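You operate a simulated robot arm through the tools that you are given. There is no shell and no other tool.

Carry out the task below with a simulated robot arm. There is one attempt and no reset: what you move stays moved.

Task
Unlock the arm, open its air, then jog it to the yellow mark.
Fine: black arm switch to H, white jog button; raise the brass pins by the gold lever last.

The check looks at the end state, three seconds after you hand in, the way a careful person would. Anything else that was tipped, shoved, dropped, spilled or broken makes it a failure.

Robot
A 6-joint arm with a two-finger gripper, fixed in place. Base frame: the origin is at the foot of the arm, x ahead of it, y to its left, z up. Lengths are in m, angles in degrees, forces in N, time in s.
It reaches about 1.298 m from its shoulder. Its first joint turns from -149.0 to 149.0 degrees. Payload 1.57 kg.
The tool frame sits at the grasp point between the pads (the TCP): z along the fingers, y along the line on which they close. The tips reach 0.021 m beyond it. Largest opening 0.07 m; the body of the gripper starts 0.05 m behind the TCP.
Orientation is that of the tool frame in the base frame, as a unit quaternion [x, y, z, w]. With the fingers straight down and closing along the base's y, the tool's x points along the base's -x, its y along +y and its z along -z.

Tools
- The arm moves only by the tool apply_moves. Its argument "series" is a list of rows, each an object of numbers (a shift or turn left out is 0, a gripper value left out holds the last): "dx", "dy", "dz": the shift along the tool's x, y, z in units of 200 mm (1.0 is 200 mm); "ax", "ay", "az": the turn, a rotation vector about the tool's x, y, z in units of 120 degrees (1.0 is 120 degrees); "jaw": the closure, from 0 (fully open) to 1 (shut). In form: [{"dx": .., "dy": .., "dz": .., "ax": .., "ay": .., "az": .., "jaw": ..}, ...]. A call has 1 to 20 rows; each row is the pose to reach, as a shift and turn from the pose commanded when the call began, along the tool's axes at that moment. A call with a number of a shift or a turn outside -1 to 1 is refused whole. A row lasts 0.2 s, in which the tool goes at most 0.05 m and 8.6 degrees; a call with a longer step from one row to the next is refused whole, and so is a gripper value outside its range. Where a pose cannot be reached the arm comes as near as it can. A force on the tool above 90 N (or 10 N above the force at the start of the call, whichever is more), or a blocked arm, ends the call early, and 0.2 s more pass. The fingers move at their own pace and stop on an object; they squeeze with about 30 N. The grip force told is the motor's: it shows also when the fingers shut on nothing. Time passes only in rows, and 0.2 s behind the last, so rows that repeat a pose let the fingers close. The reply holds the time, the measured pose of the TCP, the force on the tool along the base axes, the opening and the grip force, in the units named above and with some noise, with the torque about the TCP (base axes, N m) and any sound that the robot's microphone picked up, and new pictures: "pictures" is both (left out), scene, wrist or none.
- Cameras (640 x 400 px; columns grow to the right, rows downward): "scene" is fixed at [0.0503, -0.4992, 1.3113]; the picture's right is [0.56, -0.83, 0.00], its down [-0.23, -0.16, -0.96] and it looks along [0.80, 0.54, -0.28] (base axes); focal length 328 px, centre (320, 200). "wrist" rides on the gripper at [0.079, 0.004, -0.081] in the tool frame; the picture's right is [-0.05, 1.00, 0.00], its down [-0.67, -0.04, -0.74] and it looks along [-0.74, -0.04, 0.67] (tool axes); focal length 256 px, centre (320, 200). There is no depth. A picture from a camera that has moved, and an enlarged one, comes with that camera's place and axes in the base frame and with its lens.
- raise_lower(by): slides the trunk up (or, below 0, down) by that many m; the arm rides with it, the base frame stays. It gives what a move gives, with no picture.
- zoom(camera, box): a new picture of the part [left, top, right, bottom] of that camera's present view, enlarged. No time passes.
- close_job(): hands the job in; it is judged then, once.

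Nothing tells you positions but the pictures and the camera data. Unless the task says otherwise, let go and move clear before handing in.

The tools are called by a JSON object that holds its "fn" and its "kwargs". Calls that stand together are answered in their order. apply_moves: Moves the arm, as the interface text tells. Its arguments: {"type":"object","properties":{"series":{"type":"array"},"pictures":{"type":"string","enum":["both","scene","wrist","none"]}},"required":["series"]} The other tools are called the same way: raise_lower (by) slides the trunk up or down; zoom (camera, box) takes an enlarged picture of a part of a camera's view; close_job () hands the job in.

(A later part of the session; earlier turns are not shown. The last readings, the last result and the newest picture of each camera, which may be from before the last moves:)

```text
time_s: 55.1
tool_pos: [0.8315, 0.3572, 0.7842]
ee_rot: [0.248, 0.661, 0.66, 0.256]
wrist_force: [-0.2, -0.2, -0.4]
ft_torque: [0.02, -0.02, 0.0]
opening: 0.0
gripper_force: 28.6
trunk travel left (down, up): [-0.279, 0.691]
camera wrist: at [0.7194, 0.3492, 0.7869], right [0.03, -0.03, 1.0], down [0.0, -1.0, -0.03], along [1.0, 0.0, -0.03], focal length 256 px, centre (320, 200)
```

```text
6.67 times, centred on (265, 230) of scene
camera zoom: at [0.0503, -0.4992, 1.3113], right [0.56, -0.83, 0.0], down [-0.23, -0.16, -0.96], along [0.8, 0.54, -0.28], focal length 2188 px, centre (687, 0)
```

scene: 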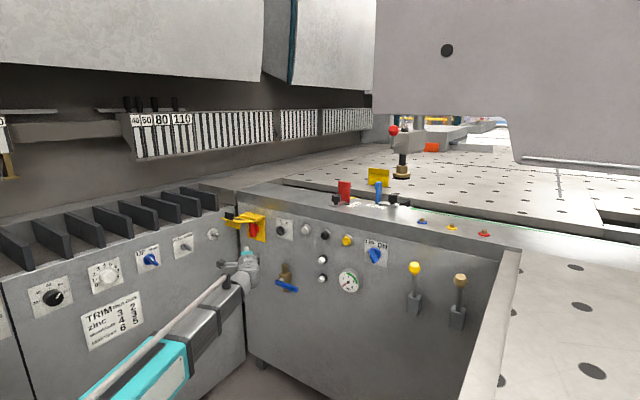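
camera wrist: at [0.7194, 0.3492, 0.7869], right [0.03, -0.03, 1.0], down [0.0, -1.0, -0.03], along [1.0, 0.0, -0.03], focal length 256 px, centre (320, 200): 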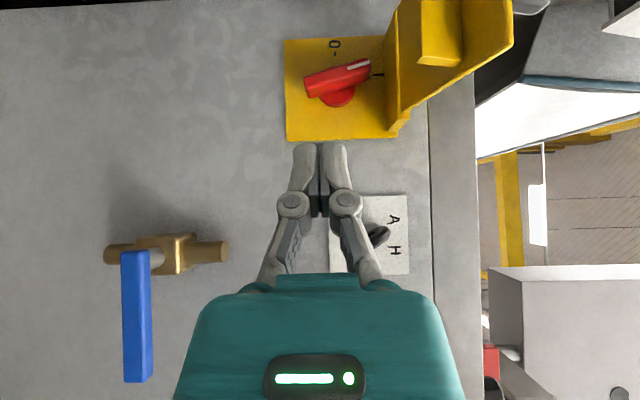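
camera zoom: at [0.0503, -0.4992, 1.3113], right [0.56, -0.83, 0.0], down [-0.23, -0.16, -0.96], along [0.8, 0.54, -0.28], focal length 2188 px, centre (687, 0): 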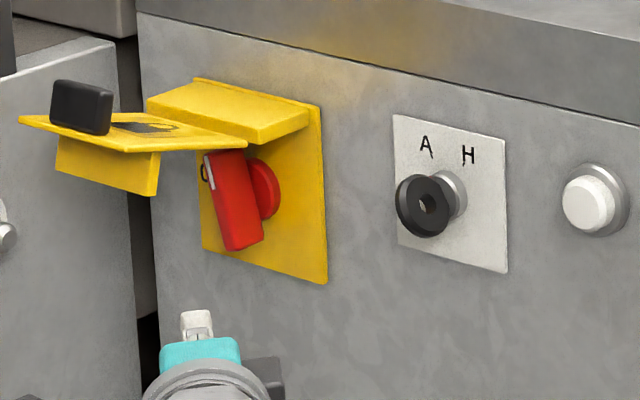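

The red handle now sits at "I", so the arm is unlocked. Next is the blue air valve: its handle is across the pipe, pivot near (0.945, 0.30, 0.62), pointing right. I'll lower and turn the hand to face the panel squarely.

{"fn": "raise_lower", "kwargs": {"by": -0.1}}

{"fn": "apply_moves", "kwargs": {"series": [{"dx": 0.1, "ay": -0.067}, {"dx": 0.2, "ay": -0.133}, {"dx": 0.3, "ay": -0.2}, {"dx": 0.3, "ay": -0.267}, {"dx": 0.3, "ay": -0.333}, {"dx": 0.3, "ay": -0.4}], "pictures": "none"}}

{"fn": "apply_moves", "kwargs": {"series": [{"az": -0.07}, {"az": -0.14}, {"az": -0.21}, {"az": -0.28}, {"az": -0.35}, {"az": -0.42}, {"az": -0.49}, {"az": -0.56}, {"az": -0.63}, {"az": -0.7}, {"az": -0.75}], "pictures": "both"}}

```text
time_s: 56.5
tool_pos: [0.8312, 0.3582, 0.6841]
ee_rot: [0.248, 0.661, 0.661, 0.255]
wrist_force: [0.4, -0.4, -0.8]
ft_torque: [0.02, 0.02, -0.02]
opening: 0.0001
gripper_force: 28.2
trunk travel left (down, up): [-0.179, 0.791]
```

```text
time_s: 57.9
tool_pos: [0.7884, 0.3979, 0.6848]
ee_rot: [0.496, 0.5, 0.503, 0.502]
wrist_force: [-0.1, -0.5, -0.1]
ft_torque: [-0.03, 0.02, -0.01]
opening: 0.0
gripper_force: 28.9
trunk travel left (down, up): [-0.179, 0.791]
```

```text
time_s: 60.2
tool_pos: [0.7879, 0.3965, 0.684]
ee_rot: [-0.005, 0.703, 0.0, 0.711]
wrist_force: [0.3, -0.7, -0.5]
ft_torque: [-0.02, 0.02, -0.02]
opening: 0.0
gripper_force: 28.5
trunk travel left (down, up): [-0.179, 0.791]
camera wrist: at [0.7079, 0.4001, 0.605], right [-0.01, 1.0, 0.05], down [-0.75, -0.03, 0.66], along [0.66, -0.03, 0.75], focal length 256 px, centre (320, 200)
```

scene: 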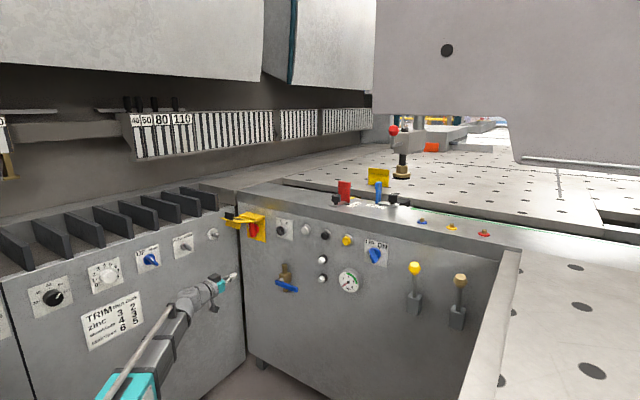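
wrist: 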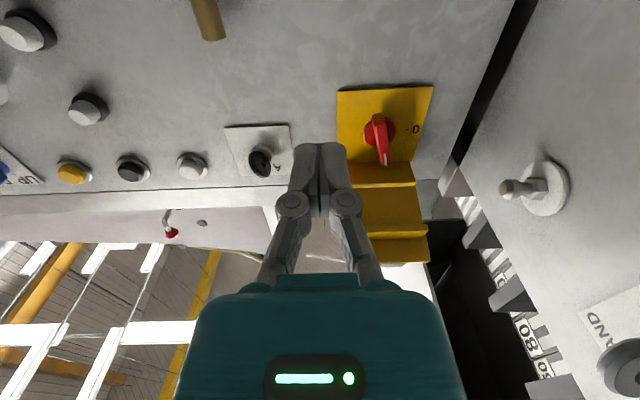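

Facing the panel squarely now. Lowering below the valve handle, then sliding under its free end.

{"fn": "raise_lower", "kwargs": {"by": -0.094}}

{"fn": "apply_moves", "kwargs": {"series": [{"dy": -0.2}, {"dy": -0.4}, {"dy": -0.6}, {"dy": -0.8}, {"dy": -0.86}], "pictures": "both"}}

```text
time_s: 61.5
tool_pos: [0.785, 0.397, 0.5923]
ee_rot: [-0.003, 0.704, 0.0, 0.711]
wrist_force: [0.4, -0.2, -0.1]
ft_torque: [0.03, 0.01, 0.0]
opening: 0.0
gripper_force: 27.9
trunk travel left (down, up): [-0.085, 0.885]
```

```text
time_s: 62.7
tool_pos: [0.7874, 0.2252, 0.5917]
ee_rot: [-0.004, 0.702, 0.0, 0.712]
wrist_force: [0.3, 0.0, 0.7]
ft_torque: [0.01, -0.02, 0.0]
opening: 0.0
gripper_force: 28.9
out of reach, approached as far as the arm can: row 3
trunk travel left (down, up): [-0.085, 0.885]
camera wrist: at [0.7079, 0.228, 0.5113], right [-0.01, 1.0, 0.05], down [-0.75, -0.04, 0.66], along [0.66, -0.03, 0.75], focal length 256 px, centre (320, 200)
```

scene: 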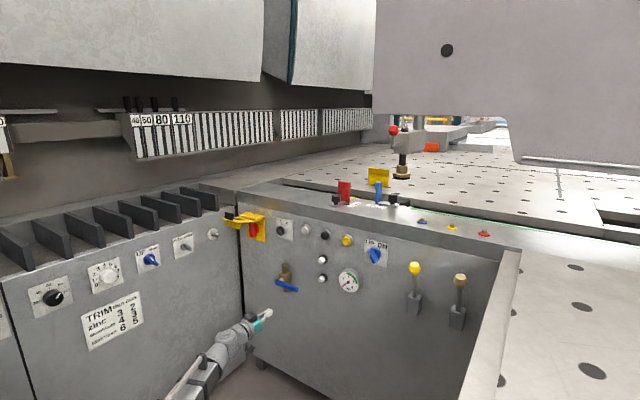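
wrist: 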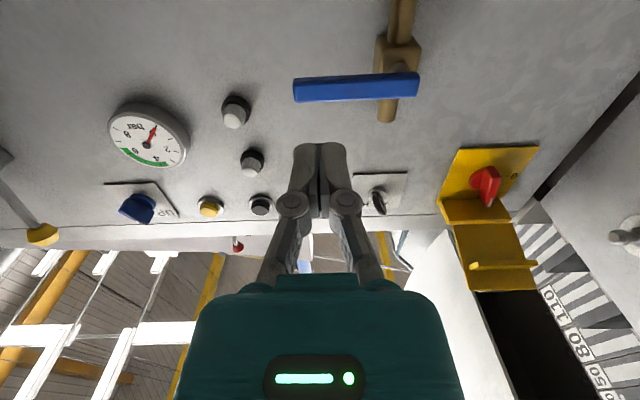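

The fingers are below the handle level, with the handle spanning y≈0.20–0.31. Advancing under it, then raising.

{"fn": "apply_moves", "kwargs": {"series": [{"dz": 0.2}, {"dz": 0.4}, {"dz": 0.6}, {"dz": 0.715}], "pictures": "none"}}

{"fn": "raise_lower", "kwargs": {"by": 0.02}}

{"fn": "zoom", "kwargs": {"camera": "wrist", "box": [200, 0, 520, 200]}}

{"fn": "zoom", "kwargs": {"camera": "scene", "box": [250, 240, 350, 310]}}

```text
time_s: 63.7
tool_pos: [0.9309, 0.2235, 0.5919]
ee_rot: [-0.003, 0.703, 0.0, 0.711]
wrist_force: [0.0, -0.7, 0.3]
ft_torque: [0.0, 0.0, -0.03]
opening: 0.0003
gripper_force: 28.6
trunk travel left (down, up): [-0.085, 0.885]
```

```text
time_s: 64.4
tool_pos: [0.9302, 0.2249, 0.6122]
ee_rot: [-0.003, 0.703, 0.0, 0.711]
wrist_force: [-0.3, 0.6, -0.1]
ft_torque: [0.0, 0.0, 0.01]
opening: 0.0
gripper_force: 28.2
trunk travel left (down, up): [-0.105, 0.865]
```

```text
2.00 times, centred on (360, 100) of wrist
camera zoom: at [0.8504, 0.2277, 0.5313], right [-0.01, 1.0, 0.05], down [-0.75, -0.04, 0.66], along [0.66, -0.03, 0.75], focal length 512 px, centre (240, 400)
```

zoom: 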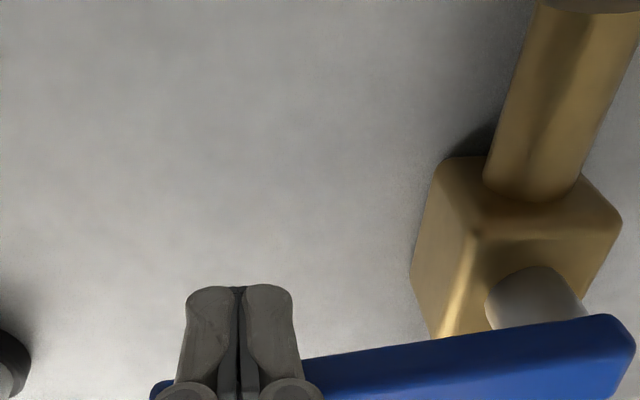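

```text
5.71 times, centred on (300, 275) of scene
camera zoom: at [0.0503, -0.4992, 1.3113], right [0.56, -0.83, 0.0], down [-0.23, -0.16, -0.96], along [0.8, 0.54, -0.28], focal length 1875 px, centre (434, -229)
```

zoom: 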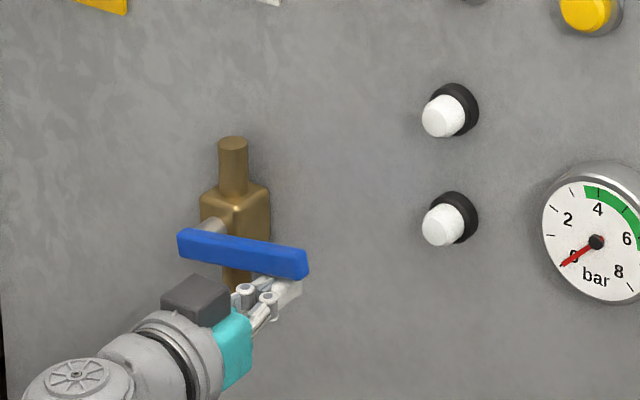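

The handle moves upward freely. Continuing to raise in steps.

{"fn": "raise_lower", "kwargs": {"by": 0.02}}

{"fn": "raise_lower", "kwargs": {"by": 0.015}}

{"fn": "zoom", "kwargs": {"camera": "scene", "box": [250, 240, 370, 310]}}

```text
time_s: 65.1
tool_pos: [0.9281, 0.2246, 0.6311]
ee_rot: [-0.003, 0.702, 0.0, 0.712]
wrist_force: [-0.3, 0.5, 0.5]
ft_torque: [0.06, 0.0, 0.01]
opening: 0.0
gripper_force: 29.1
trunk travel left (down, up): [-0.125, 0.845]
```

```text
time_s: 65.7
tool_pos: [0.929, 0.2252, 0.6469]
ee_rot: [-0.004, 0.702, 0.0, 0.712]
wrist_force: [-0.3, -0.2, -1.0]
ft_torque: [-0.01, -0.02, 0.0]
opening: 0.0
gripper_force: 28.7
trunk travel left (down, up): [-0.14, 0.83]
```

```text
5.33 times, centred on (310, 275) of scene
camera zoom: at [0.0503, -0.4992, 1.3113], right [0.56, -0.83, 0.0], down [-0.23, -0.16, -0.96], along [0.8, 0.54, -0.28], focal length 1750 px, centre (373, -200)
```

zoom: 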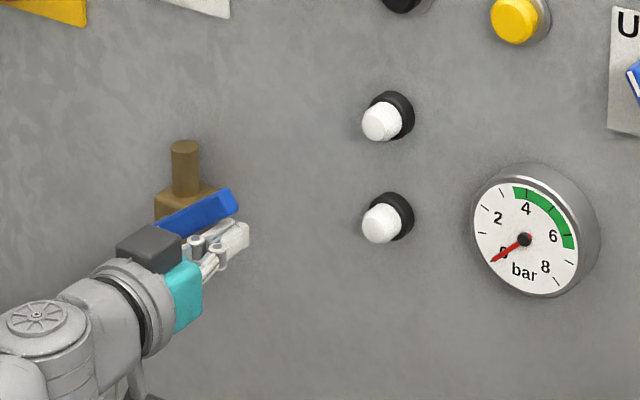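

The handle is at about 35–40°. Continuing around the arc, left and up.

{"fn": "apply_moves", "kwargs": {"series": [{"dy": 0.04}], "pictures": "none"}}

{"fn": "raise_lower", "kwargs": {"by": 0.02}}

{"fn": "apply_moves", "kwargs": {"series": [{"dy": 0.04}, {"dy": 0.07}], "pictures": "none"}}

{"fn": "raise_lower", "kwargs": {"by": 0.015}}

{"fn": "zoom", "kwargs": {"camera": "scene", "box": [250, 240, 370, 310]}}

```text
time_s: 66.1
tool_pos: [0.9278, 0.2325, 0.6471]
ee_rot: [-0.004, 0.703, 0.001, 0.711]
wrist_force: [-0.8, -0.1, 0.1]
ft_torque: [0.02, -0.02, -0.03]
opening: 0.0
gripper_force: 28.5
trunk travel left (down, up): [-0.14, 0.83]
```

```text
time_s: 66.8
tool_pos: [0.9289, 0.233, 0.6676]
ee_rot: [-0.003, 0.703, 0.001, 0.711]
wrist_force: [-0.7, 0.7, 0.9]
ft_torque: [-0.02, 0.02, 0.0]
opening: 0.0001
gripper_force: 28.7
trunk travel left (down, up): [-0.16, 0.81]
```

```text
time_s: 67.4
tool_pos: [0.9305, 0.2478, 0.6663]
ee_rot: [-0.003, 0.703, 0.0, 0.712]
wrist_force: [-0.2, 0.1, 0.8]
ft_torque: [-0.01, 0.01, 0.0]
opening: 0.0002
gripper_force: 28.6
trunk travel left (down, up): [-0.16, 0.81]
```

```text
time_s: 68.0
tool_pos: [0.9303, 0.2477, 0.6816]
ee_rot: [-0.003, 0.702, 0.0, 0.712]
wrist_force: [-0.3, -0.1, -0.8]
ft_torque: [-0.06, -0.01, -0.03]
opening: 0.0
gripper_force: 28.4
trunk travel left (down, up): [-0.175, 0.795]
```

```text
5.33 times, centred on (310, 275) of scene
camera zoom: at [0.0503, -0.4992, 1.3113], right [0.56, -0.83, 0.0], down [-0.23, -0.16, -0.96], along [0.8, 0.54, -0.28], focal length 1750 px, centre (373, -200)
```

zoom: 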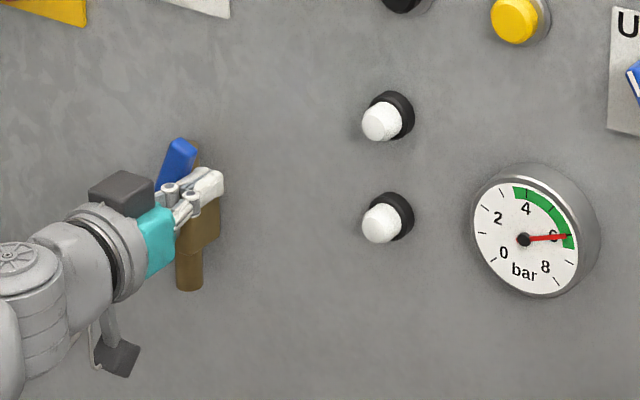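

The gauge jumped to 6 bar. I'll push the handle the rest of the way until it's parallel with the pipe.

{"fn": "apply_moves", "kwargs": {"series": [{"dy": 0.04}, {"dy": 0.08}, {"dy": 0.11}], "pictures": "none"}}

{"fn": "zoom", "kwargs": {"camera": "scene", "box": [250, 240, 370, 310]}}

{"fn": "zoom", "kwargs": {"camera": "wrist", "box": [200, 0, 520, 200]}}

```text
time_s: 68.8
tool_pos: [0.9279, 0.2706, 0.682]
ee_rot: [-0.004, 0.702, 0.001, 0.712]
wrist_force: [-0.3, -0.3, -0.3]
ft_torque: [0.0, -0.02, 0.02]
opening: 0.0001
gripper_force: 28.2
trunk travel left (down, up): [-0.175, 0.795]
```

```text
5.33 times, centred on (310, 275) of scene
camera zoom: at [0.0503, -0.4992, 1.3113], right [0.56, -0.83, 0.0], down [-0.23, -0.16, -0.96], along [0.8, 0.54, -0.28], focal length 1750 px, centre (373, -200)
```

zoom: 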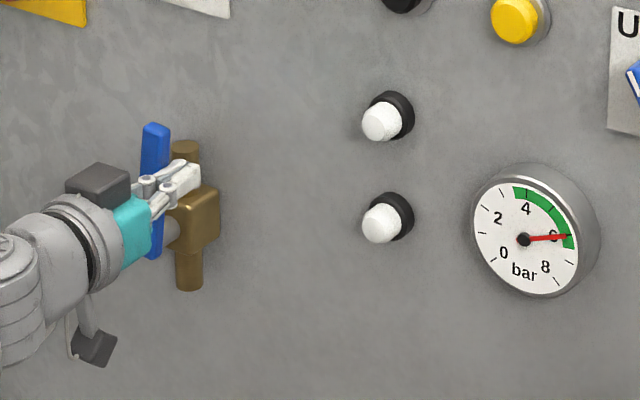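

```text
2.00 times, centred on (360, 100) of wrist
camera zoom: at [0.8504, 0.2723, 0.6013], right [-0.01, 1.0, 0.05], down [-0.75, -0.04, 0.66], along [0.66, -0.03, 0.75], focal length 512 px, centre (240, 400)
```

zoom: 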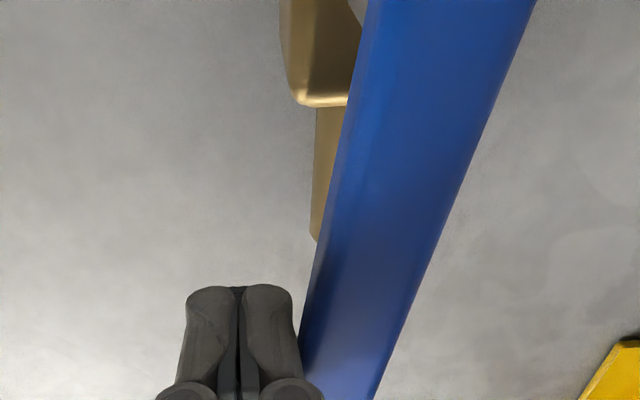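

Nearly vertical. A bit more to reach the stop.

{"fn": "apply_moves", "kwargs": {"series": [{"dy": 0.02}, {"dy": 0.04}, {"dy": 0.055}], "pictures": "none"}}

{"fn": "zoom", "kwargs": {"camera": "scene", "box": [250, 240, 370, 310]}}

{"fn": "zoom", "kwargs": {"camera": "wrist", "box": [200, 0, 520, 200]}}

```text
time_s: 69.6
tool_pos: [0.9299, 0.2777, 0.6821]
ee_rot: [-0.001, 0.702, -0.002, 0.712]
wrist_force: [0.4, -12.7, -1.5]
ft_torque: [-0.02, 0.03, 0.04]
opening: 0.0001
gripper_force: 28.6
trunk travel left (down, up): [-0.175, 0.795]
```

```text
5.33 times, centred on (310, 275) of scene
camera zoom: at [0.0503, -0.4992, 1.3113], right [0.56, -0.83, 0.0], down [-0.23, -0.16, -0.96], along [0.8, 0.54, -0.28], focal length 1750 px, centre (373, -200)
```

zoom: 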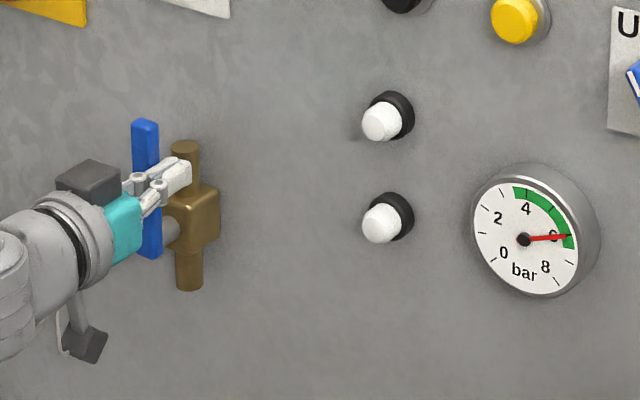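

```text
2.00 times, centred on (360, 100) of wrist
camera zoom: at [0.8502, 0.2809, 0.6013], right [0.0, 1.0, 0.05], down [-0.75, -0.03, 0.66], along [0.66, -0.04, 0.75], focal length 512 px, centre (240, 400)
```

zoom: 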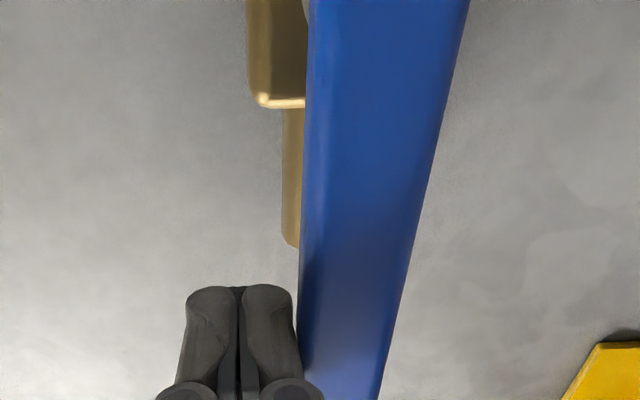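

The air valve is fully open and the gauge reads 6 bar. Next is the black A/H key, whose centre is around (0.967, 0.309, 0.832) and which leans about 32° toward A. I'll back off, raise, roll to match it and half-open the jaws.

{"fn": "apply_moves", "kwargs": {"series": [{"dy": -0.1}, {"dy": -0.2}, {"dy": -0.2, "dz": -0.2}, {"dy": -0.2, "dz": -0.4}, {"dy": -0.2, "dz": -0.6}, {"dy": -0.2, "dz": -0.7}], "pictures": "none"}}

{"fn": "raise_lower", "kwargs": {"by": 0.15}}

{"fn": "apply_moves", "kwargs": {"series": [{"dy": 0.1, "az": -0.06, "jaw": 0.5}, {"dy": 0.2, "az": -0.12, "jaw": 0.5}, {"dy": 0.3, "az": -0.18}, {"dy": 0.35, "az": -0.24}, {"dy": 0.36, "az": -0.267}], "pictures": "both"}}

```text
time_s: 71.0
tool_pos: [0.7876, 0.2384, 0.6821]
ee_rot: [-0.004, 0.703, 0.0, 0.711]
wrist_force: [0.0, 0.1, 0.2]
ft_torque: [0.01, -0.02, 0.04]
opening: 0.0001
gripper_force: 28.0
out of reach, approached as far as the arm can: row 5
trunk travel left (down, up): [-0.175, 0.795]
```

```text
time_s: 72.7
tool_pos: [0.7879, 0.2378, 0.8312]
ee_rot: [-0.004, 0.703, 0.0, 0.711]
wrist_force: [0.3, -0.5, -0.4]
ft_torque: [0.01, 0.01, 0.0]
opening: 0.0
gripper_force: 28.2
trunk travel left (down, up): [-0.325, 0.645]
```

```text
time_s: 73.9
tool_pos: [0.7868, 0.3098, 0.8315]
ee_rot: [-0.197, 0.675, -0.196, 0.684]
wrist_force: [0.0, -0.2, -0.9]
ft_torque: [-0.04, 0.02, 0.02]
opening: 0.035
gripper_force: 0.0
trunk travel left (down, up): [-0.325, 0.645]
camera wrist: at [0.7078, 0.2701, 0.7613], right [0.0, 0.87, -0.49], down [-0.75, 0.32, 0.57], along [0.66, 0.37, 0.66], focal length 256 px, centre (320, 200)
```

scene: 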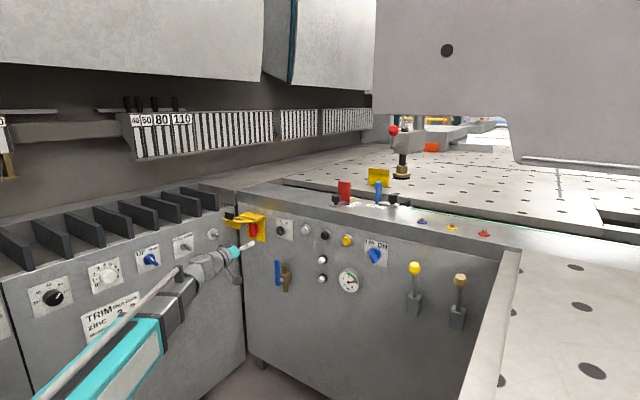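
wrist: 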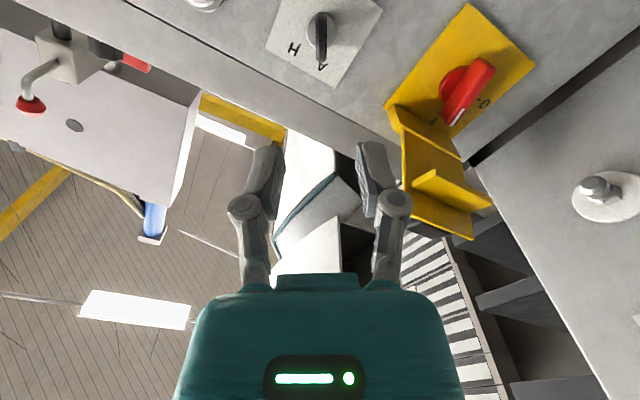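

The roll matches: the key appears upright and centred between the fingers. Advancing partway and checking alignment.

{"fn": "apply_moves", "kwargs": {"series": [{"dz": 0.16}, {"dz": 0.32}, {"dz": 0.48}, {"dz": 0.6}], "pictures": "wrist"}}

{"fn": "zoom", "kwargs": {"camera": "wrist", "box": [200, 30, 440, 200]}}

{"fn": "zoom", "kwargs": {"camera": "scene", "box": [235, 200, 335, 270]}}

```text
time_s: 74.9
tool_pos: [0.9081, 0.3111, 0.832]
ee_rot: [-0.196, 0.675, -0.197, 0.683]
wrist_force: [0.1, 0.1, 0.3]
ft_torque: [-0.03, 0.02, 0.01]
opening: 0.0351
gripper_force: 0.1
trunk travel left (down, up): [-0.325, 0.645]
camera wrist: at [0.8294, 0.2715, 0.7611], right [0.0, 0.87, -0.49], down [-0.75, 0.32, 0.57], along [0.66, 0.37, 0.66], focal length 256 px, centre (320, 200)
```

wrist: 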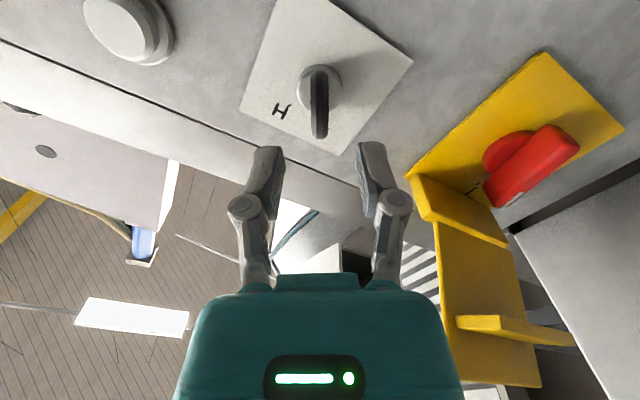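

```text
2.35 times, centred on (320, 115) of wrist
camera zoom: at [0.8294, 0.2715, 0.7611], right [0.0, 0.87, -0.49], down [-0.75, 0.32, 0.57], along [0.66, 0.37, 0.66], focal length 602 px, centre (320, 400)
```

zoom: 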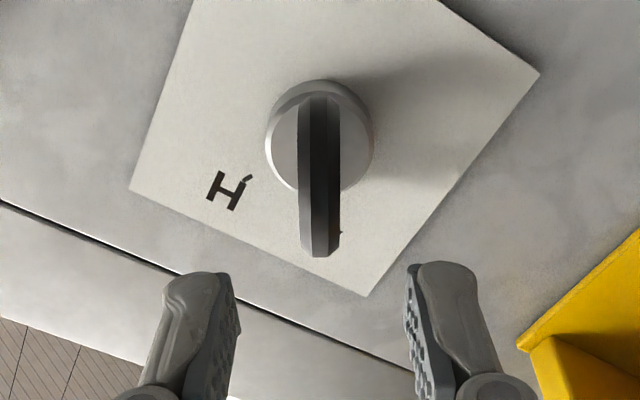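

```text
5.71 times, centred on (285, 235) of scene
camera zoom: at [0.0503, -0.4992, 1.3113], right [0.56, -0.83, 0.0], down [-0.23, -0.16, -0.96], along [0.8, 0.54, -0.28], focal length 1875 px, centre (520, 0)
```

zoom: 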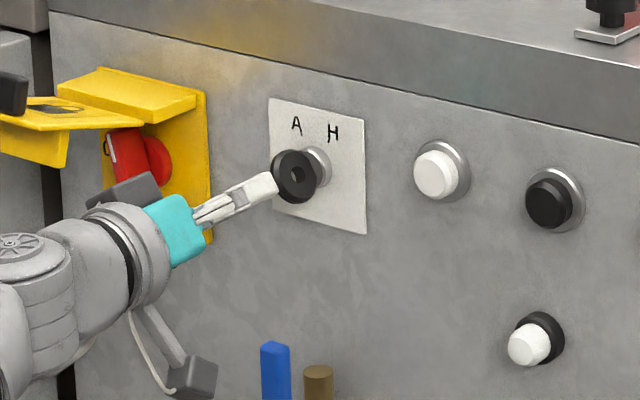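

Centred. Advancing to the key and closing on it.

{"fn": "apply_moves", "kwargs": {"series": [{"dz": 0.08}, {"dz": 0.16}, {"dz": 0.235}, {"dz": 0.235, "jaw": 1}, {"dz": 0.235, "jaw": 1}, {"dz": 0.235, "jaw": 1}], "pictures": "wrist"}}

{"fn": "zoom", "kwargs": {"camera": "wrist", "box": [200, 30, 440, 200]}}

```text
time_s: 76.3
tool_pos: [0.9527, 0.3105, 0.8324]
ee_rot: [-0.198, 0.674, -0.196, 0.684]
wrist_force: [-0.3, 1.9, -0.7]
ft_torque: [0.42, -0.15, 0.16]
opening: 0.0103
gripper_force: 31.8
trunk travel left (down, up): [-0.325, 0.645]
camera wrist: at [0.8743, 0.2715, 0.7611], right [0.0, 0.87, -0.49], down [-0.75, 0.32, 0.57], along [0.66, 0.37, 0.66], focal length 256 px, centre (320, 200)
```

wrist: 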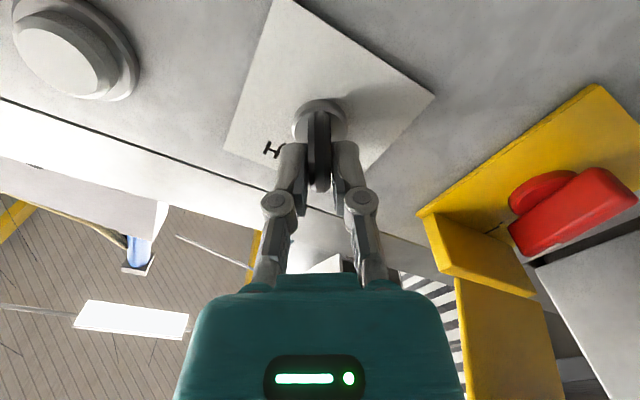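

```text
2.35 times, centred on (320, 115) of wrist
camera zoom: at [0.8743, 0.2715, 0.7611], right [0.0, 0.87, -0.49], down [-0.75, 0.32, 0.57], along [0.66, 0.37, 0.66], focal length 602 px, centre (320, 400)
```

zoom: 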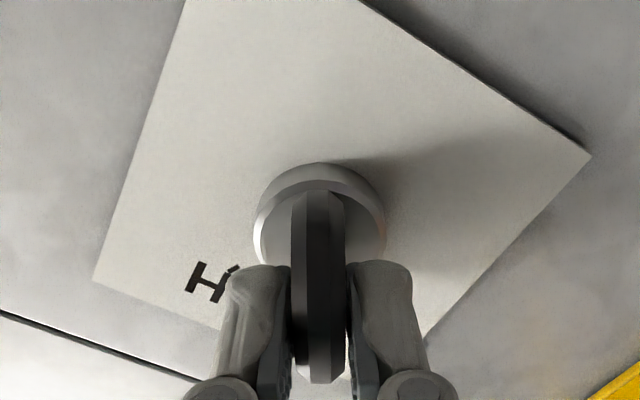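

The key is gripped (opening 10 mm). Rolling clockwise toward H.

{"fn": "apply_moves", "kwargs": {"series": [{"az": 0.06}, {"az": 0.12}, {"az": 0.18}, {"az": 0.24}, {"az": 0.3}, {"az": 0.36}, {"az": 0.42}, {"az": 0.47}, {"az": 0.5}], "pictures": "wrist"}}

{"fn": "zoom", "kwargs": {"camera": "wrist", "box": [200, 30, 440, 200]}}

{"fn": "zoom", "kwargs": {"camera": "scene", "box": [235, 200, 335, 270]}}

```text
time_s: 78.3
tool_pos: [0.9539, 0.3085, 0.8328]
ee_rot: [0.17, 0.681, 0.172, 0.691]
wrist_force: [-26.5, -21.6, -22.9]
ft_torque: [-0.01, 0.37, -0.51]
opening: 0.01
gripper_force: 31.8
trunk travel left (down, up): [-0.325, 0.645]
camera wrist: at [0.8748, 0.3494, 0.7625], right [-0.01, 0.86, 0.51], down [-0.75, -0.34, 0.56], along [0.66, -0.38, 0.65], focal length 256 px, centre (320, 200)
```

wrist: 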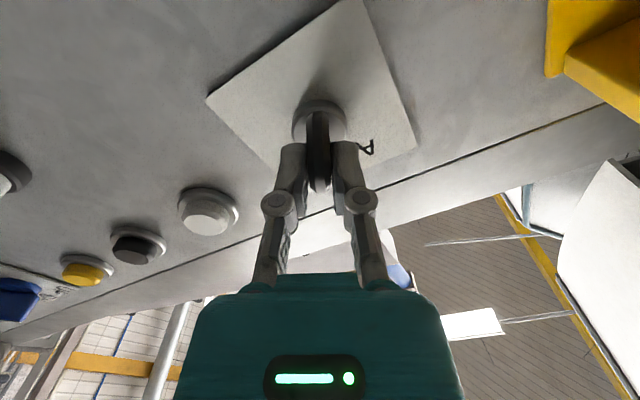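

```text
2.35 times, centred on (320, 115) of wrist
camera zoom: at [0.8748, 0.3494, 0.7625], right [-0.01, 0.86, 0.51], down [-0.75, -0.34, 0.56], along [0.66, -0.38, 0.65], focal length 602 px, centre (320, 400)
```

zoom: 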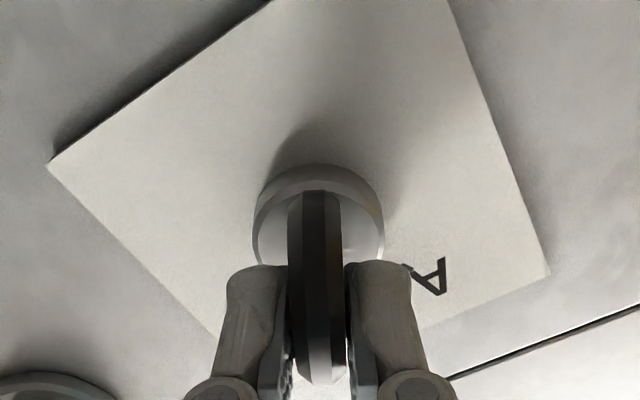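

```text
5.71 times, centred on (285, 235) of scene
camera zoom: at [0.0503, -0.4992, 1.3113], right [0.56, -0.83, 0.0], down [-0.23, -0.16, -0.96], along [0.8, 0.54, -0.28], focal length 1875 px, centre (520, 0)
```

zoom: 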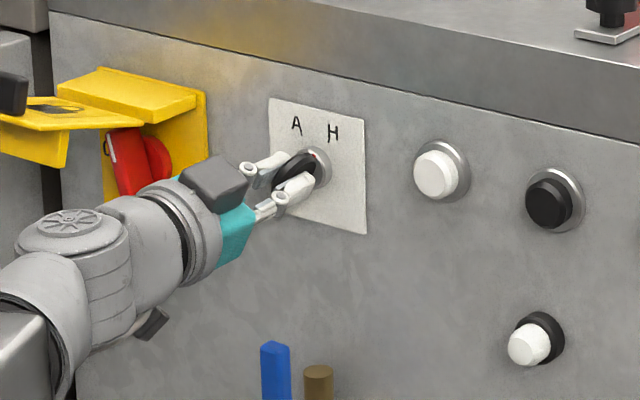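

By symmetry of the tick marks, the key is now at H. I'll release and back off straight to verify.

{"fn": "apply_moves", "kwargs": {"series": [{"jaw": 0.5}, {"jaw": 0.5}, {"jaw": 0.5}, {"dz": -0.15}, {"dz": -0.35}, {"dz": -0.55}], "pictures": "wrist"}}

{"fn": "zoom", "kwargs": {"camera": "wrist", "box": [250, 0, 410, 120]}}

{"fn": "zoom", "kwargs": {"camera": "scene", "box": [260, 205, 320, 250]}}

```text
time_s: 79.7
tool_pos: [0.846, 0.311, 0.8315]
ee_rot: [0.167, 0.683, 0.172, 0.69]
wrist_force: [-0.2, -0.5, -0.8]
ft_torque: [-0.02, -0.01, 0.02]
opening: 0.0348
gripper_force: 0.0
out of reach, approached as far as the arm can: row 5
trunk travel left (down, up): [-0.325, 0.645]
camera wrist: at [0.7659, 0.351, 0.7622], right [-0.01, 0.86, 0.51], down [-0.75, -0.35, 0.56], along [0.66, -0.38, 0.65], focal length 256 px, centre (320, 200)
```

wrist: 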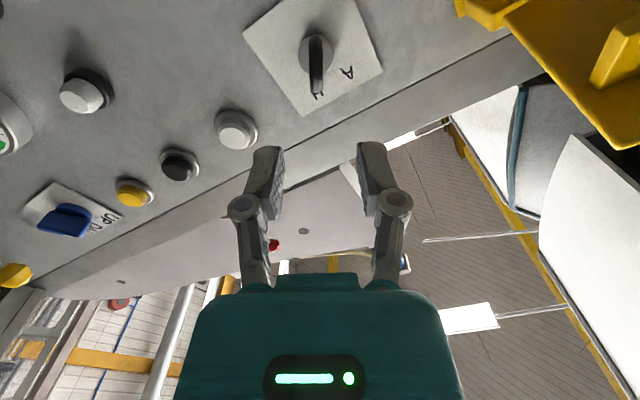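

```text
3.33 times, centred on (330, 60) of wrist
camera zoom: at [0.7659, 0.351, 0.7622], right [-0.01, 0.86, 0.51], down [-0.75, -0.35, 0.56], along [0.66, -0.38, 0.65], focal length 853 px, centre (287, 667)
```

zoom: 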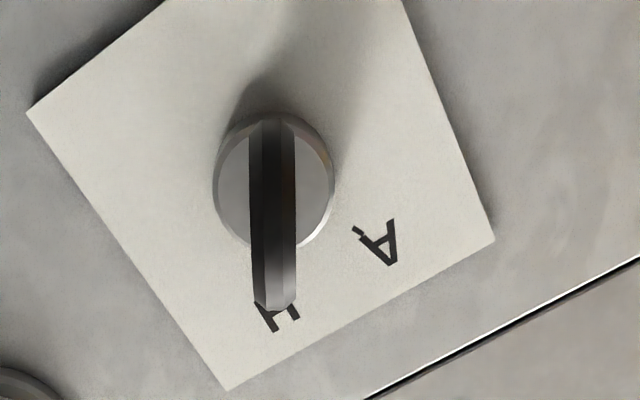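

```text
8.89 times, centred on (290, 228) of scene
camera zoom: at [0.0503, -0.4992, 1.3113], right [0.56, -0.83, 0.0], down [-0.23, -0.16, -0.96], along [0.8, 0.54, -0.28], focal length 2917 px, centre (587, -44)
```

zoom: 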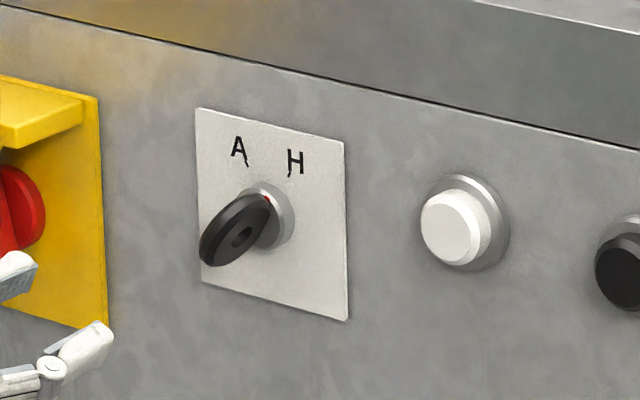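

The key points to H. The white button in the top row is near (0.985, 0.206, 0.847). Before pressing anything, I'll look closely at all the button candidates and at the arm's pointer.

{"fn": "zoom", "kwargs": {"camera": "wrist", "box": [0, 40, 260, 240]}}

{"fn": "zoom", "kwargs": {"camera": "scene", "box": [295, 215, 375, 295]}}

{"fn": "zoom", "kwargs": {"camera": "scene", "box": [325, 170, 445, 230]}}

```text
2.00 times, centred on (130, 140) of wrist
camera zoom: at [0.7659, 0.351, 0.7622], right [-0.01, 0.86, 0.51], down [-0.75, -0.35, 0.56], along [0.66, -0.38, 0.65], focal length 512 px, centre (700, 320)
```

zoom: 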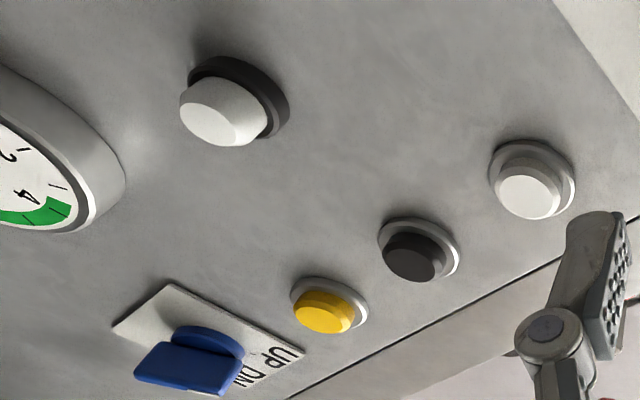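

```text
5.00 times, centred on (335, 255) of scene
camera zoom: at [0.0503, -0.4992, 1.3113], right [0.56, -0.83, 0.0], down [-0.23, -0.16, -0.96], along [0.8, 0.54, -0.28], focal length 1641 px, centre (245, -75)
```

zoom: 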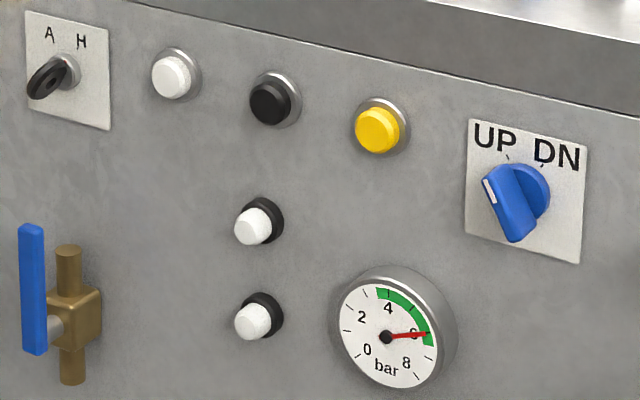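

```text
5.33 times, centred on (385, 200) of scene
camera zoom: at [0.0503, -0.4992, 1.3113], right [0.56, -0.83, 0.0], down [-0.23, -0.16, -0.96], along [0.8, 0.54, -0.28], focal length 1750 px, centre (-27, 200)
```

zoom: 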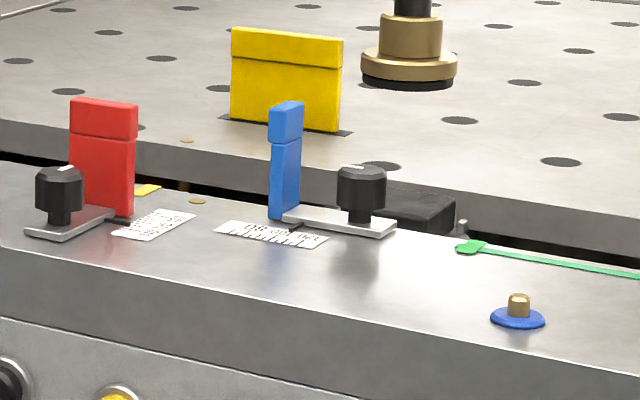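

The lower two look like lamps, while the top row are real push-buttons, so the white one beside the arm switch should be the jog. I'll close the fingers, level the roll and line up with it.

{"fn": "apply_moves", "kwargs": {"series": [{"dy": -0.05, "az": -0.06, "jaw": 1}, {"dy": -0.2, "az": -0.12, "jaw": 1}, {"dy": -0.35, "az": -0.18}, {"dy": -0.46, "dx": -0.24, "az": -0.235}], "pictures": "none"}}

{"fn": "raise_lower", "kwargs": {"by": 0.013}}

{"fn": "zoom", "kwargs": {"camera": "wrist", "box": [0, 0, 640, 400]}}

```text
refused: row 4 steps farther than a row can; nothing moved
```

```text
time_s: 80.3
tool_pos: [0.8463, 0.3108, 0.8457]
ee_rot: [0.167, 0.682, 0.172, 0.69]
wrist_force: [0.8, -0.2, 0.8]
ft_torque: [0.03, -0.03, 0.01]
opening: 0.0348
gripper_force: 0.1
trunk travel left (down, up): [-0.338, 0.632]
```

```text
1.00 times, centred on (320, 200) of wrist (not enlarged: the box is as wide or as high as the picture)
camera zoom: at [0.7663, 0.3514, 0.7754], right [-0.01, 0.86, 0.51], down [-0.75, -0.35, 0.56], along [0.66, -0.38, 0.65], focal length 256 px, centre (320, 200)
```

zoom: 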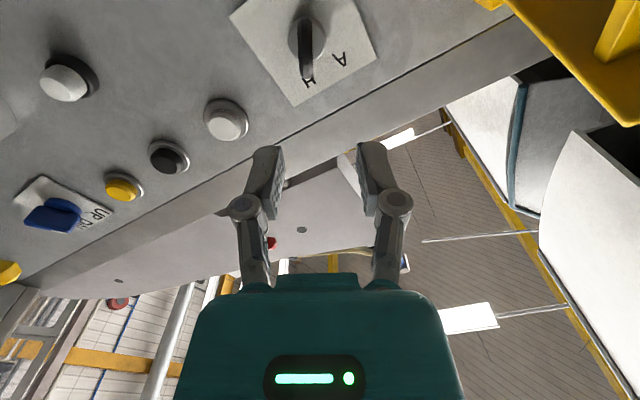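

{"fn": "apply_moves", "kwargs": {"series": [{"az": -0.06, "jaw": 1}, {"az": -0.12, "jaw": 1}, {"az": -0.18}, {"az": -0.235}], "pictures": "none"}}

{"fn": "apply_moves", "kwargs": {"series": [{"dy": -0.18}, {"dy": -0.36}, {"dy": -0.525}], "pictures": "wrist"}}

{"fn": "zoom", "kwargs": {"camera": "wrist", "box": [240, 50, 400, 170]}}

```text
time_s: 81.3
tool_pos: [0.8435, 0.3117, 0.8449]
ee_rot: [-0.005, 0.702, -0.003, 0.712]
wrist_force: [-0.1, 0.6, 0.2]
ft_torque: [-0.02, -0.01, 0.0]
opening: 0.0
gripper_force: 29.1
trunk travel left (down, up): [-0.338, 0.632]
```

```text
time_s: 82.1
tool_pos: [0.8467, 0.2049, 0.8464]
ee_rot: [-0.005, 0.703, -0.001, 0.712]
wrist_force: [-0.4, 0.3, -0.1]
ft_torque: [-0.02, -0.01, -0.05]
opening: 0.0
gripper_force: 28.3
trunk travel left (down, up): [-0.338, 0.632]
camera wrist: at [0.7692, 0.2085, 0.7643], right [-0.01, 1.0, 0.04], down [-0.75, -0.03, 0.66], along [0.66, -0.03, 0.75], focal length 256 px, centre (320, 200)
```

wrist: 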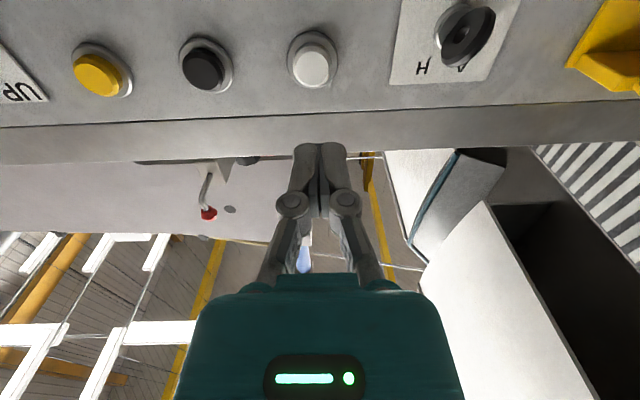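

```text
3.33 times, centred on (320, 110) of wrist
camera zoom: at [0.7692, 0.2085, 0.7643], right [-0.01, 1.0, 0.04], down [-0.75, -0.03, 0.66], along [0.66, -0.03, 0.75], focal length 853 px, centre (320, 500)
```

zoom: 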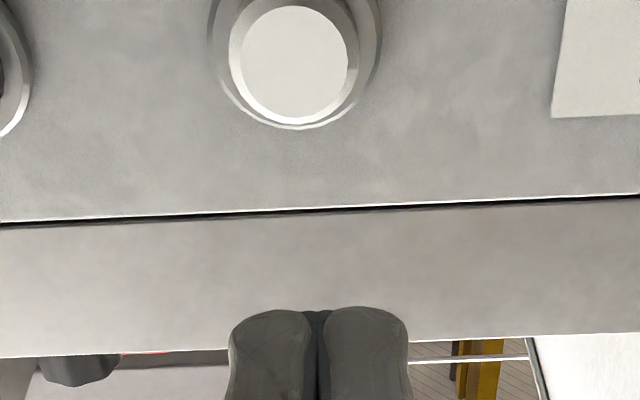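

The white button is at about (0.985, 0.199, 0.850). I'll align, approach to just short of it, and record a baseline of the pointer.

{"fn": "raise_lower", "kwargs": {"by": 0.003}}

{"fn": "apply_moves", "kwargs": {"series": [{"dy": -0.025, "dz": 0.18}, {"dy": -0.025, "dz": 0.36}, {"dy": -0.025, "dz": 0.53}], "pictures": "none"}}

{"fn": "apply_moves", "kwargs": {"series": [{"dz": 0.02}, {"dz": 0.04}], "pictures": "none"}}

{"fn": "zoom", "kwargs": {"camera": "scene", "box": [325, 170, 445, 230]}}

{"fn": "zoom", "kwargs": {"camera": "scene", "box": [270, 205, 350, 255]}}

```text
time_s: 82.7
tool_pos: [0.8484, 0.2056, 0.8475]
ee_rot: [-0.006, 0.703, 0.0, 0.711]
wrist_force: [-0.4, -0.9, -0.3]
ft_torque: [0.0, 0.01, 0.02]
opening: 0.0002
gripper_force: 28.5
trunk travel left (down, up): [-0.341, 0.629]
```

```text
time_s: 83.5
tool_pos: [0.9551, 0.2012, 0.8487]
ee_rot: [-0.005, 0.703, -0.001, 0.711]
wrist_force: [-0.5, -0.3, -0.1]
ft_torque: [0.01, 0.04, -0.01]
opening: 0.0001
gripper_force: 28.7
trunk travel left (down, up): [-0.341, 0.629]
```

```text
time_s: 84.1
tool_pos: [0.963, 0.2018, 0.8477]
ee_rot: [-0.005, 0.702, -0.002, 0.712]
wrist_force: [-0.3, 0.7, 0.5]
ft_torque: [-0.02, -0.01, 0.0]
opening: 0.0
gripper_force: 28.2
trunk travel left (down, up): [-0.341, 0.629]
```

```text
5.33 times, centred on (385, 200) of scene
camera zoom: at [0.0503, -0.4992, 1.3113], right [0.56, -0.83, 0.0], down [-0.23, -0.16, -0.96], along [0.8, 0.54, -0.28], focal length 1750 px, centre (-27, 200)
```

zoom: 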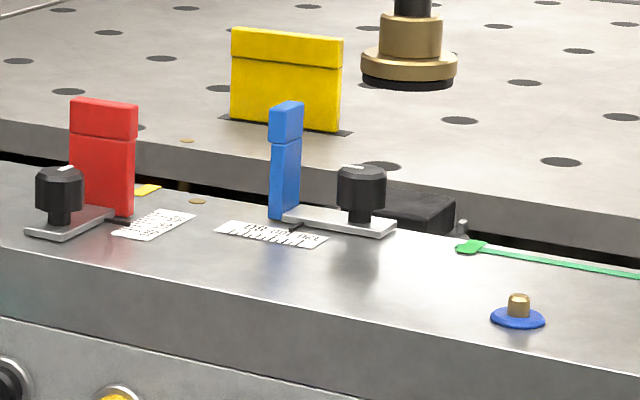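

```text
8.00 times, centred on (310, 230) of scene
camera zoom: at [0.0503, -0.4992, 1.3113], right [0.56, -0.83, 0.0], down [-0.23, -0.16, -0.96], along [0.8, 0.54, -0.28], focal length 2625 px, centre (400, -40)
```

zoom: 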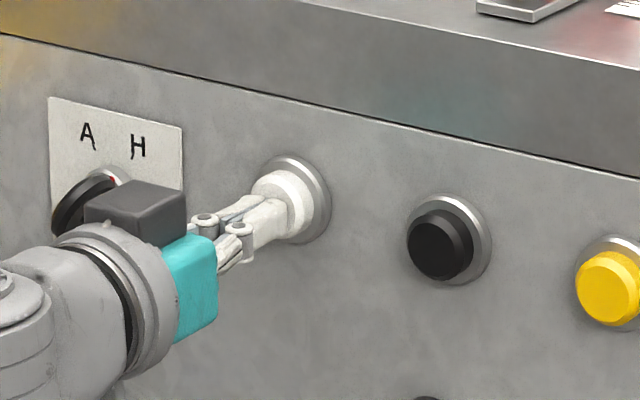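

The tip is nearly touching. I'll give a short press of one row and immediately release, then look at the pointer.

{"fn": "apply_moves", "kwargs": {"series": [{"dz": 0.025}, {"dz": 0.0}], "pictures": "none"}}

{"fn": "zoom", "kwargs": {"camera": "scene", "box": [325, 170, 445, 230]}}

```text
time_s: 84.7
tool_pos: [0.9624, 0.1998, 0.8482]
ee_rot: [-0.003, 0.703, -0.002, 0.712]
wrist_force: [0.7, 1.4, 0.4]
ft_torque: [0.0, -0.03, 0.0]
opening: 0.0001
gripper_force: 28.1
trunk travel left (down, up): [-0.341, 0.629]
heard: click
```

```text
5.33 times, centred on (385, 200) of scene
camera zoom: at [0.0503, -0.4992, 1.3113], right [0.56, -0.83, 0.0], down [-0.23, -0.16, -0.96], along [0.8, 0.54, -0.28], focal length 1750 px, centre (-27, 200)
```

zoom: 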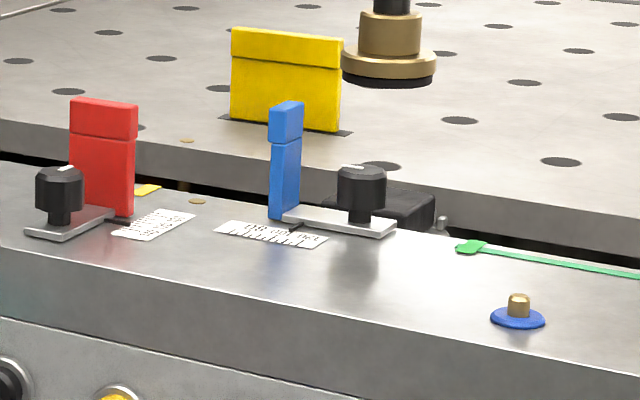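

The jog works: the whole foot arm, its black carriage and the grey pointer moved left about 13 mm on that short press. I'll check that it stopped on release, then hold for a timed press.

{"fn": "apply_moves", "kwargs": {"series": [{"dz": -0.01}, {"dz": -0.01}], "pictures": "none"}}

{"fn": "zoom", "kwargs": {"camera": "scene", "box": [325, 170, 445, 230]}}

```text
time_s: 85.3
tool_pos: [0.96, 0.2001, 0.8476]
ee_rot: [-0.005, 0.703, 0.0, 0.712]
wrist_force: [-0.5, 0.6, 0.2]
ft_torque: [-0.01, 0.01, 0.02]
opening: 0.0002
gripper_force: 28.9
trunk travel left (down, up): [-0.341, 0.629]
```

```text
5.33 times, centred on (385, 200) of scene
camera zoom: at [0.0503, -0.4992, 1.3113], right [0.56, -0.83, 0.0], down [-0.23, -0.16, -0.96], along [0.8, 0.54, -0.28], focal length 1750 px, centre (-27, 200)
```

zoom: 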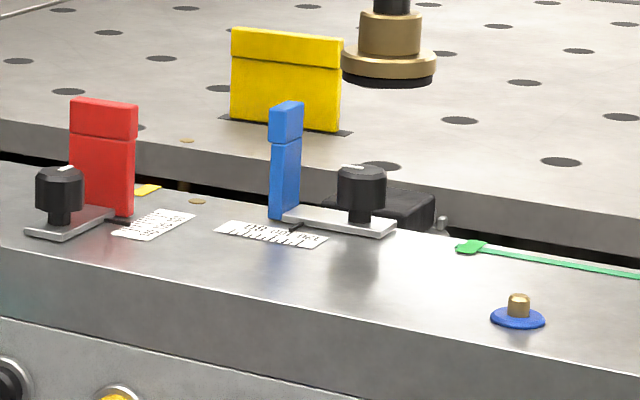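

It stops on release. Now a hold of about 0.8 s to see whether it moves continuously.

{"fn": "apply_moves", "kwargs": {"series": [{"dz": 0.04}, {"dz": 0.04}, {"dz": 0.04}, {"dz": 0.04}, {"dz": 0.0}], "pictures": "none"}}

{"fn": "zoom", "kwargs": {"camera": "scene", "box": [325, 170, 445, 230]}}

```text
time_s: 86.5
tool_pos: [0.96, 0.2003, 0.8486]
ee_rot: [-0.006, 0.701, 0.0, 0.713]
wrist_force: [0.5, 0.1, 0.3]
ft_torque: [0.0, -0.03, -0.01]
opening: 0.0002
gripper_force: 28.8
trunk travel left (down, up): [-0.341, 0.629]
heard: click
```

```text
5.33 times, centred on (385, 200) of scene
camera zoom: at [0.0503, -0.4992, 1.3113], right [0.56, -0.83, 0.0], down [-0.23, -0.16, -0.96], along [0.8, 0.54, -0.28], focal length 1750 px, centre (-27, 200)
```

zoom: 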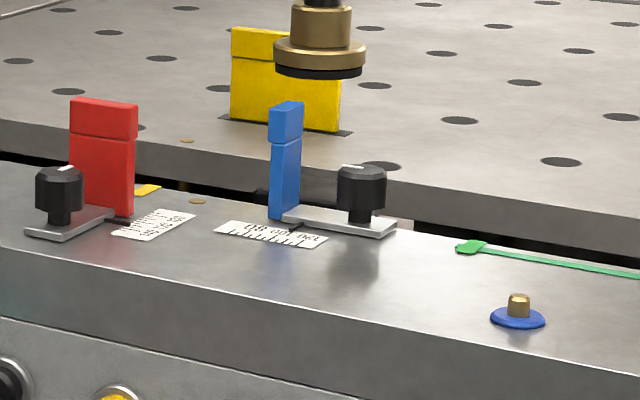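

The jog is continuous at about 0.06 m/s, and about 0.16 m remains. Holding for 2 s more.

{"fn": "apply_moves", "kwargs": {"series": [{"dz": 0.04}, {"dz": 0.04}, {"dz": 0.04}, {"dz": 0.04}, {"dz": 0.04}, {"dz": 0.04}, {"dz": 0.04}, {"dz": 0.04}, {"dz": 0.04}, {"dz": 0.0}], "pictures": "none"}}

{"fn": "zoom", "kwargs": {"camera": "scene", "box": [325, 170, 445, 230]}}

```text
time_s: 88.7
tool_pos: [0.9608, 0.2021, 0.8484]
ee_rot: [-0.006, 0.701, 0.0, 0.713]
wrist_force: [0.5, -0.2, 0.6]
ft_torque: [0.0, -0.01, -0.02]
opening: 0.0
gripper_force: 28.3
trunk travel left (down, up): [-0.341, 0.629]
heard: click
```

```text
5.33 times, centred on (385, 200) of scene
camera zoom: at [0.0503, -0.4992, 1.3113], right [0.56, -0.83, 0.0], down [-0.23, -0.16, -0.96], along [0.8, 0.54, -0.28], focal length 1750 px, centre (-27, 200)
```

zoom: 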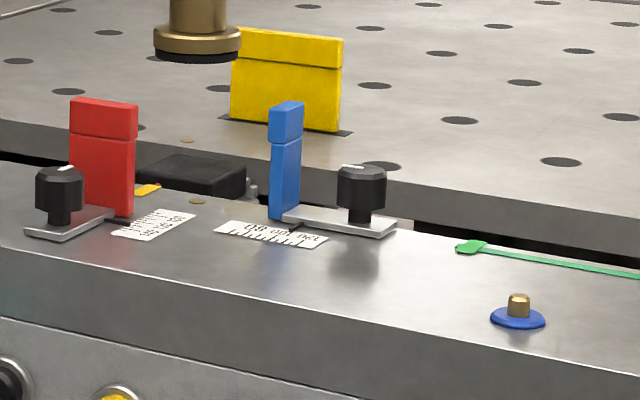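

The pointer is visible again between the blue and red stops. I'll zoom in for a precise reading.

{"fn": "zoom", "kwargs": {"camera": "scene", "box": [340, 190, 390, 216]}}

```text
12.80 times, centred on (365, 203) of scene
camera zoom: at [0.0503, -0.4992, 1.3113], right [0.56, -0.83, 0.0], down [-0.23, -0.16, -0.96], along [0.8, 0.54, -0.28], focal length 4200 px, centre (-256, 162)
```

zoom: 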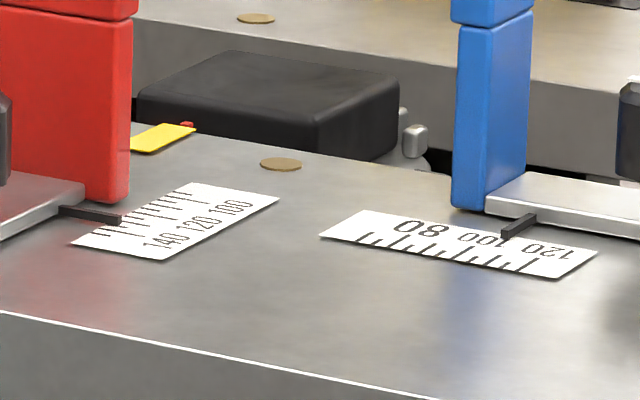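

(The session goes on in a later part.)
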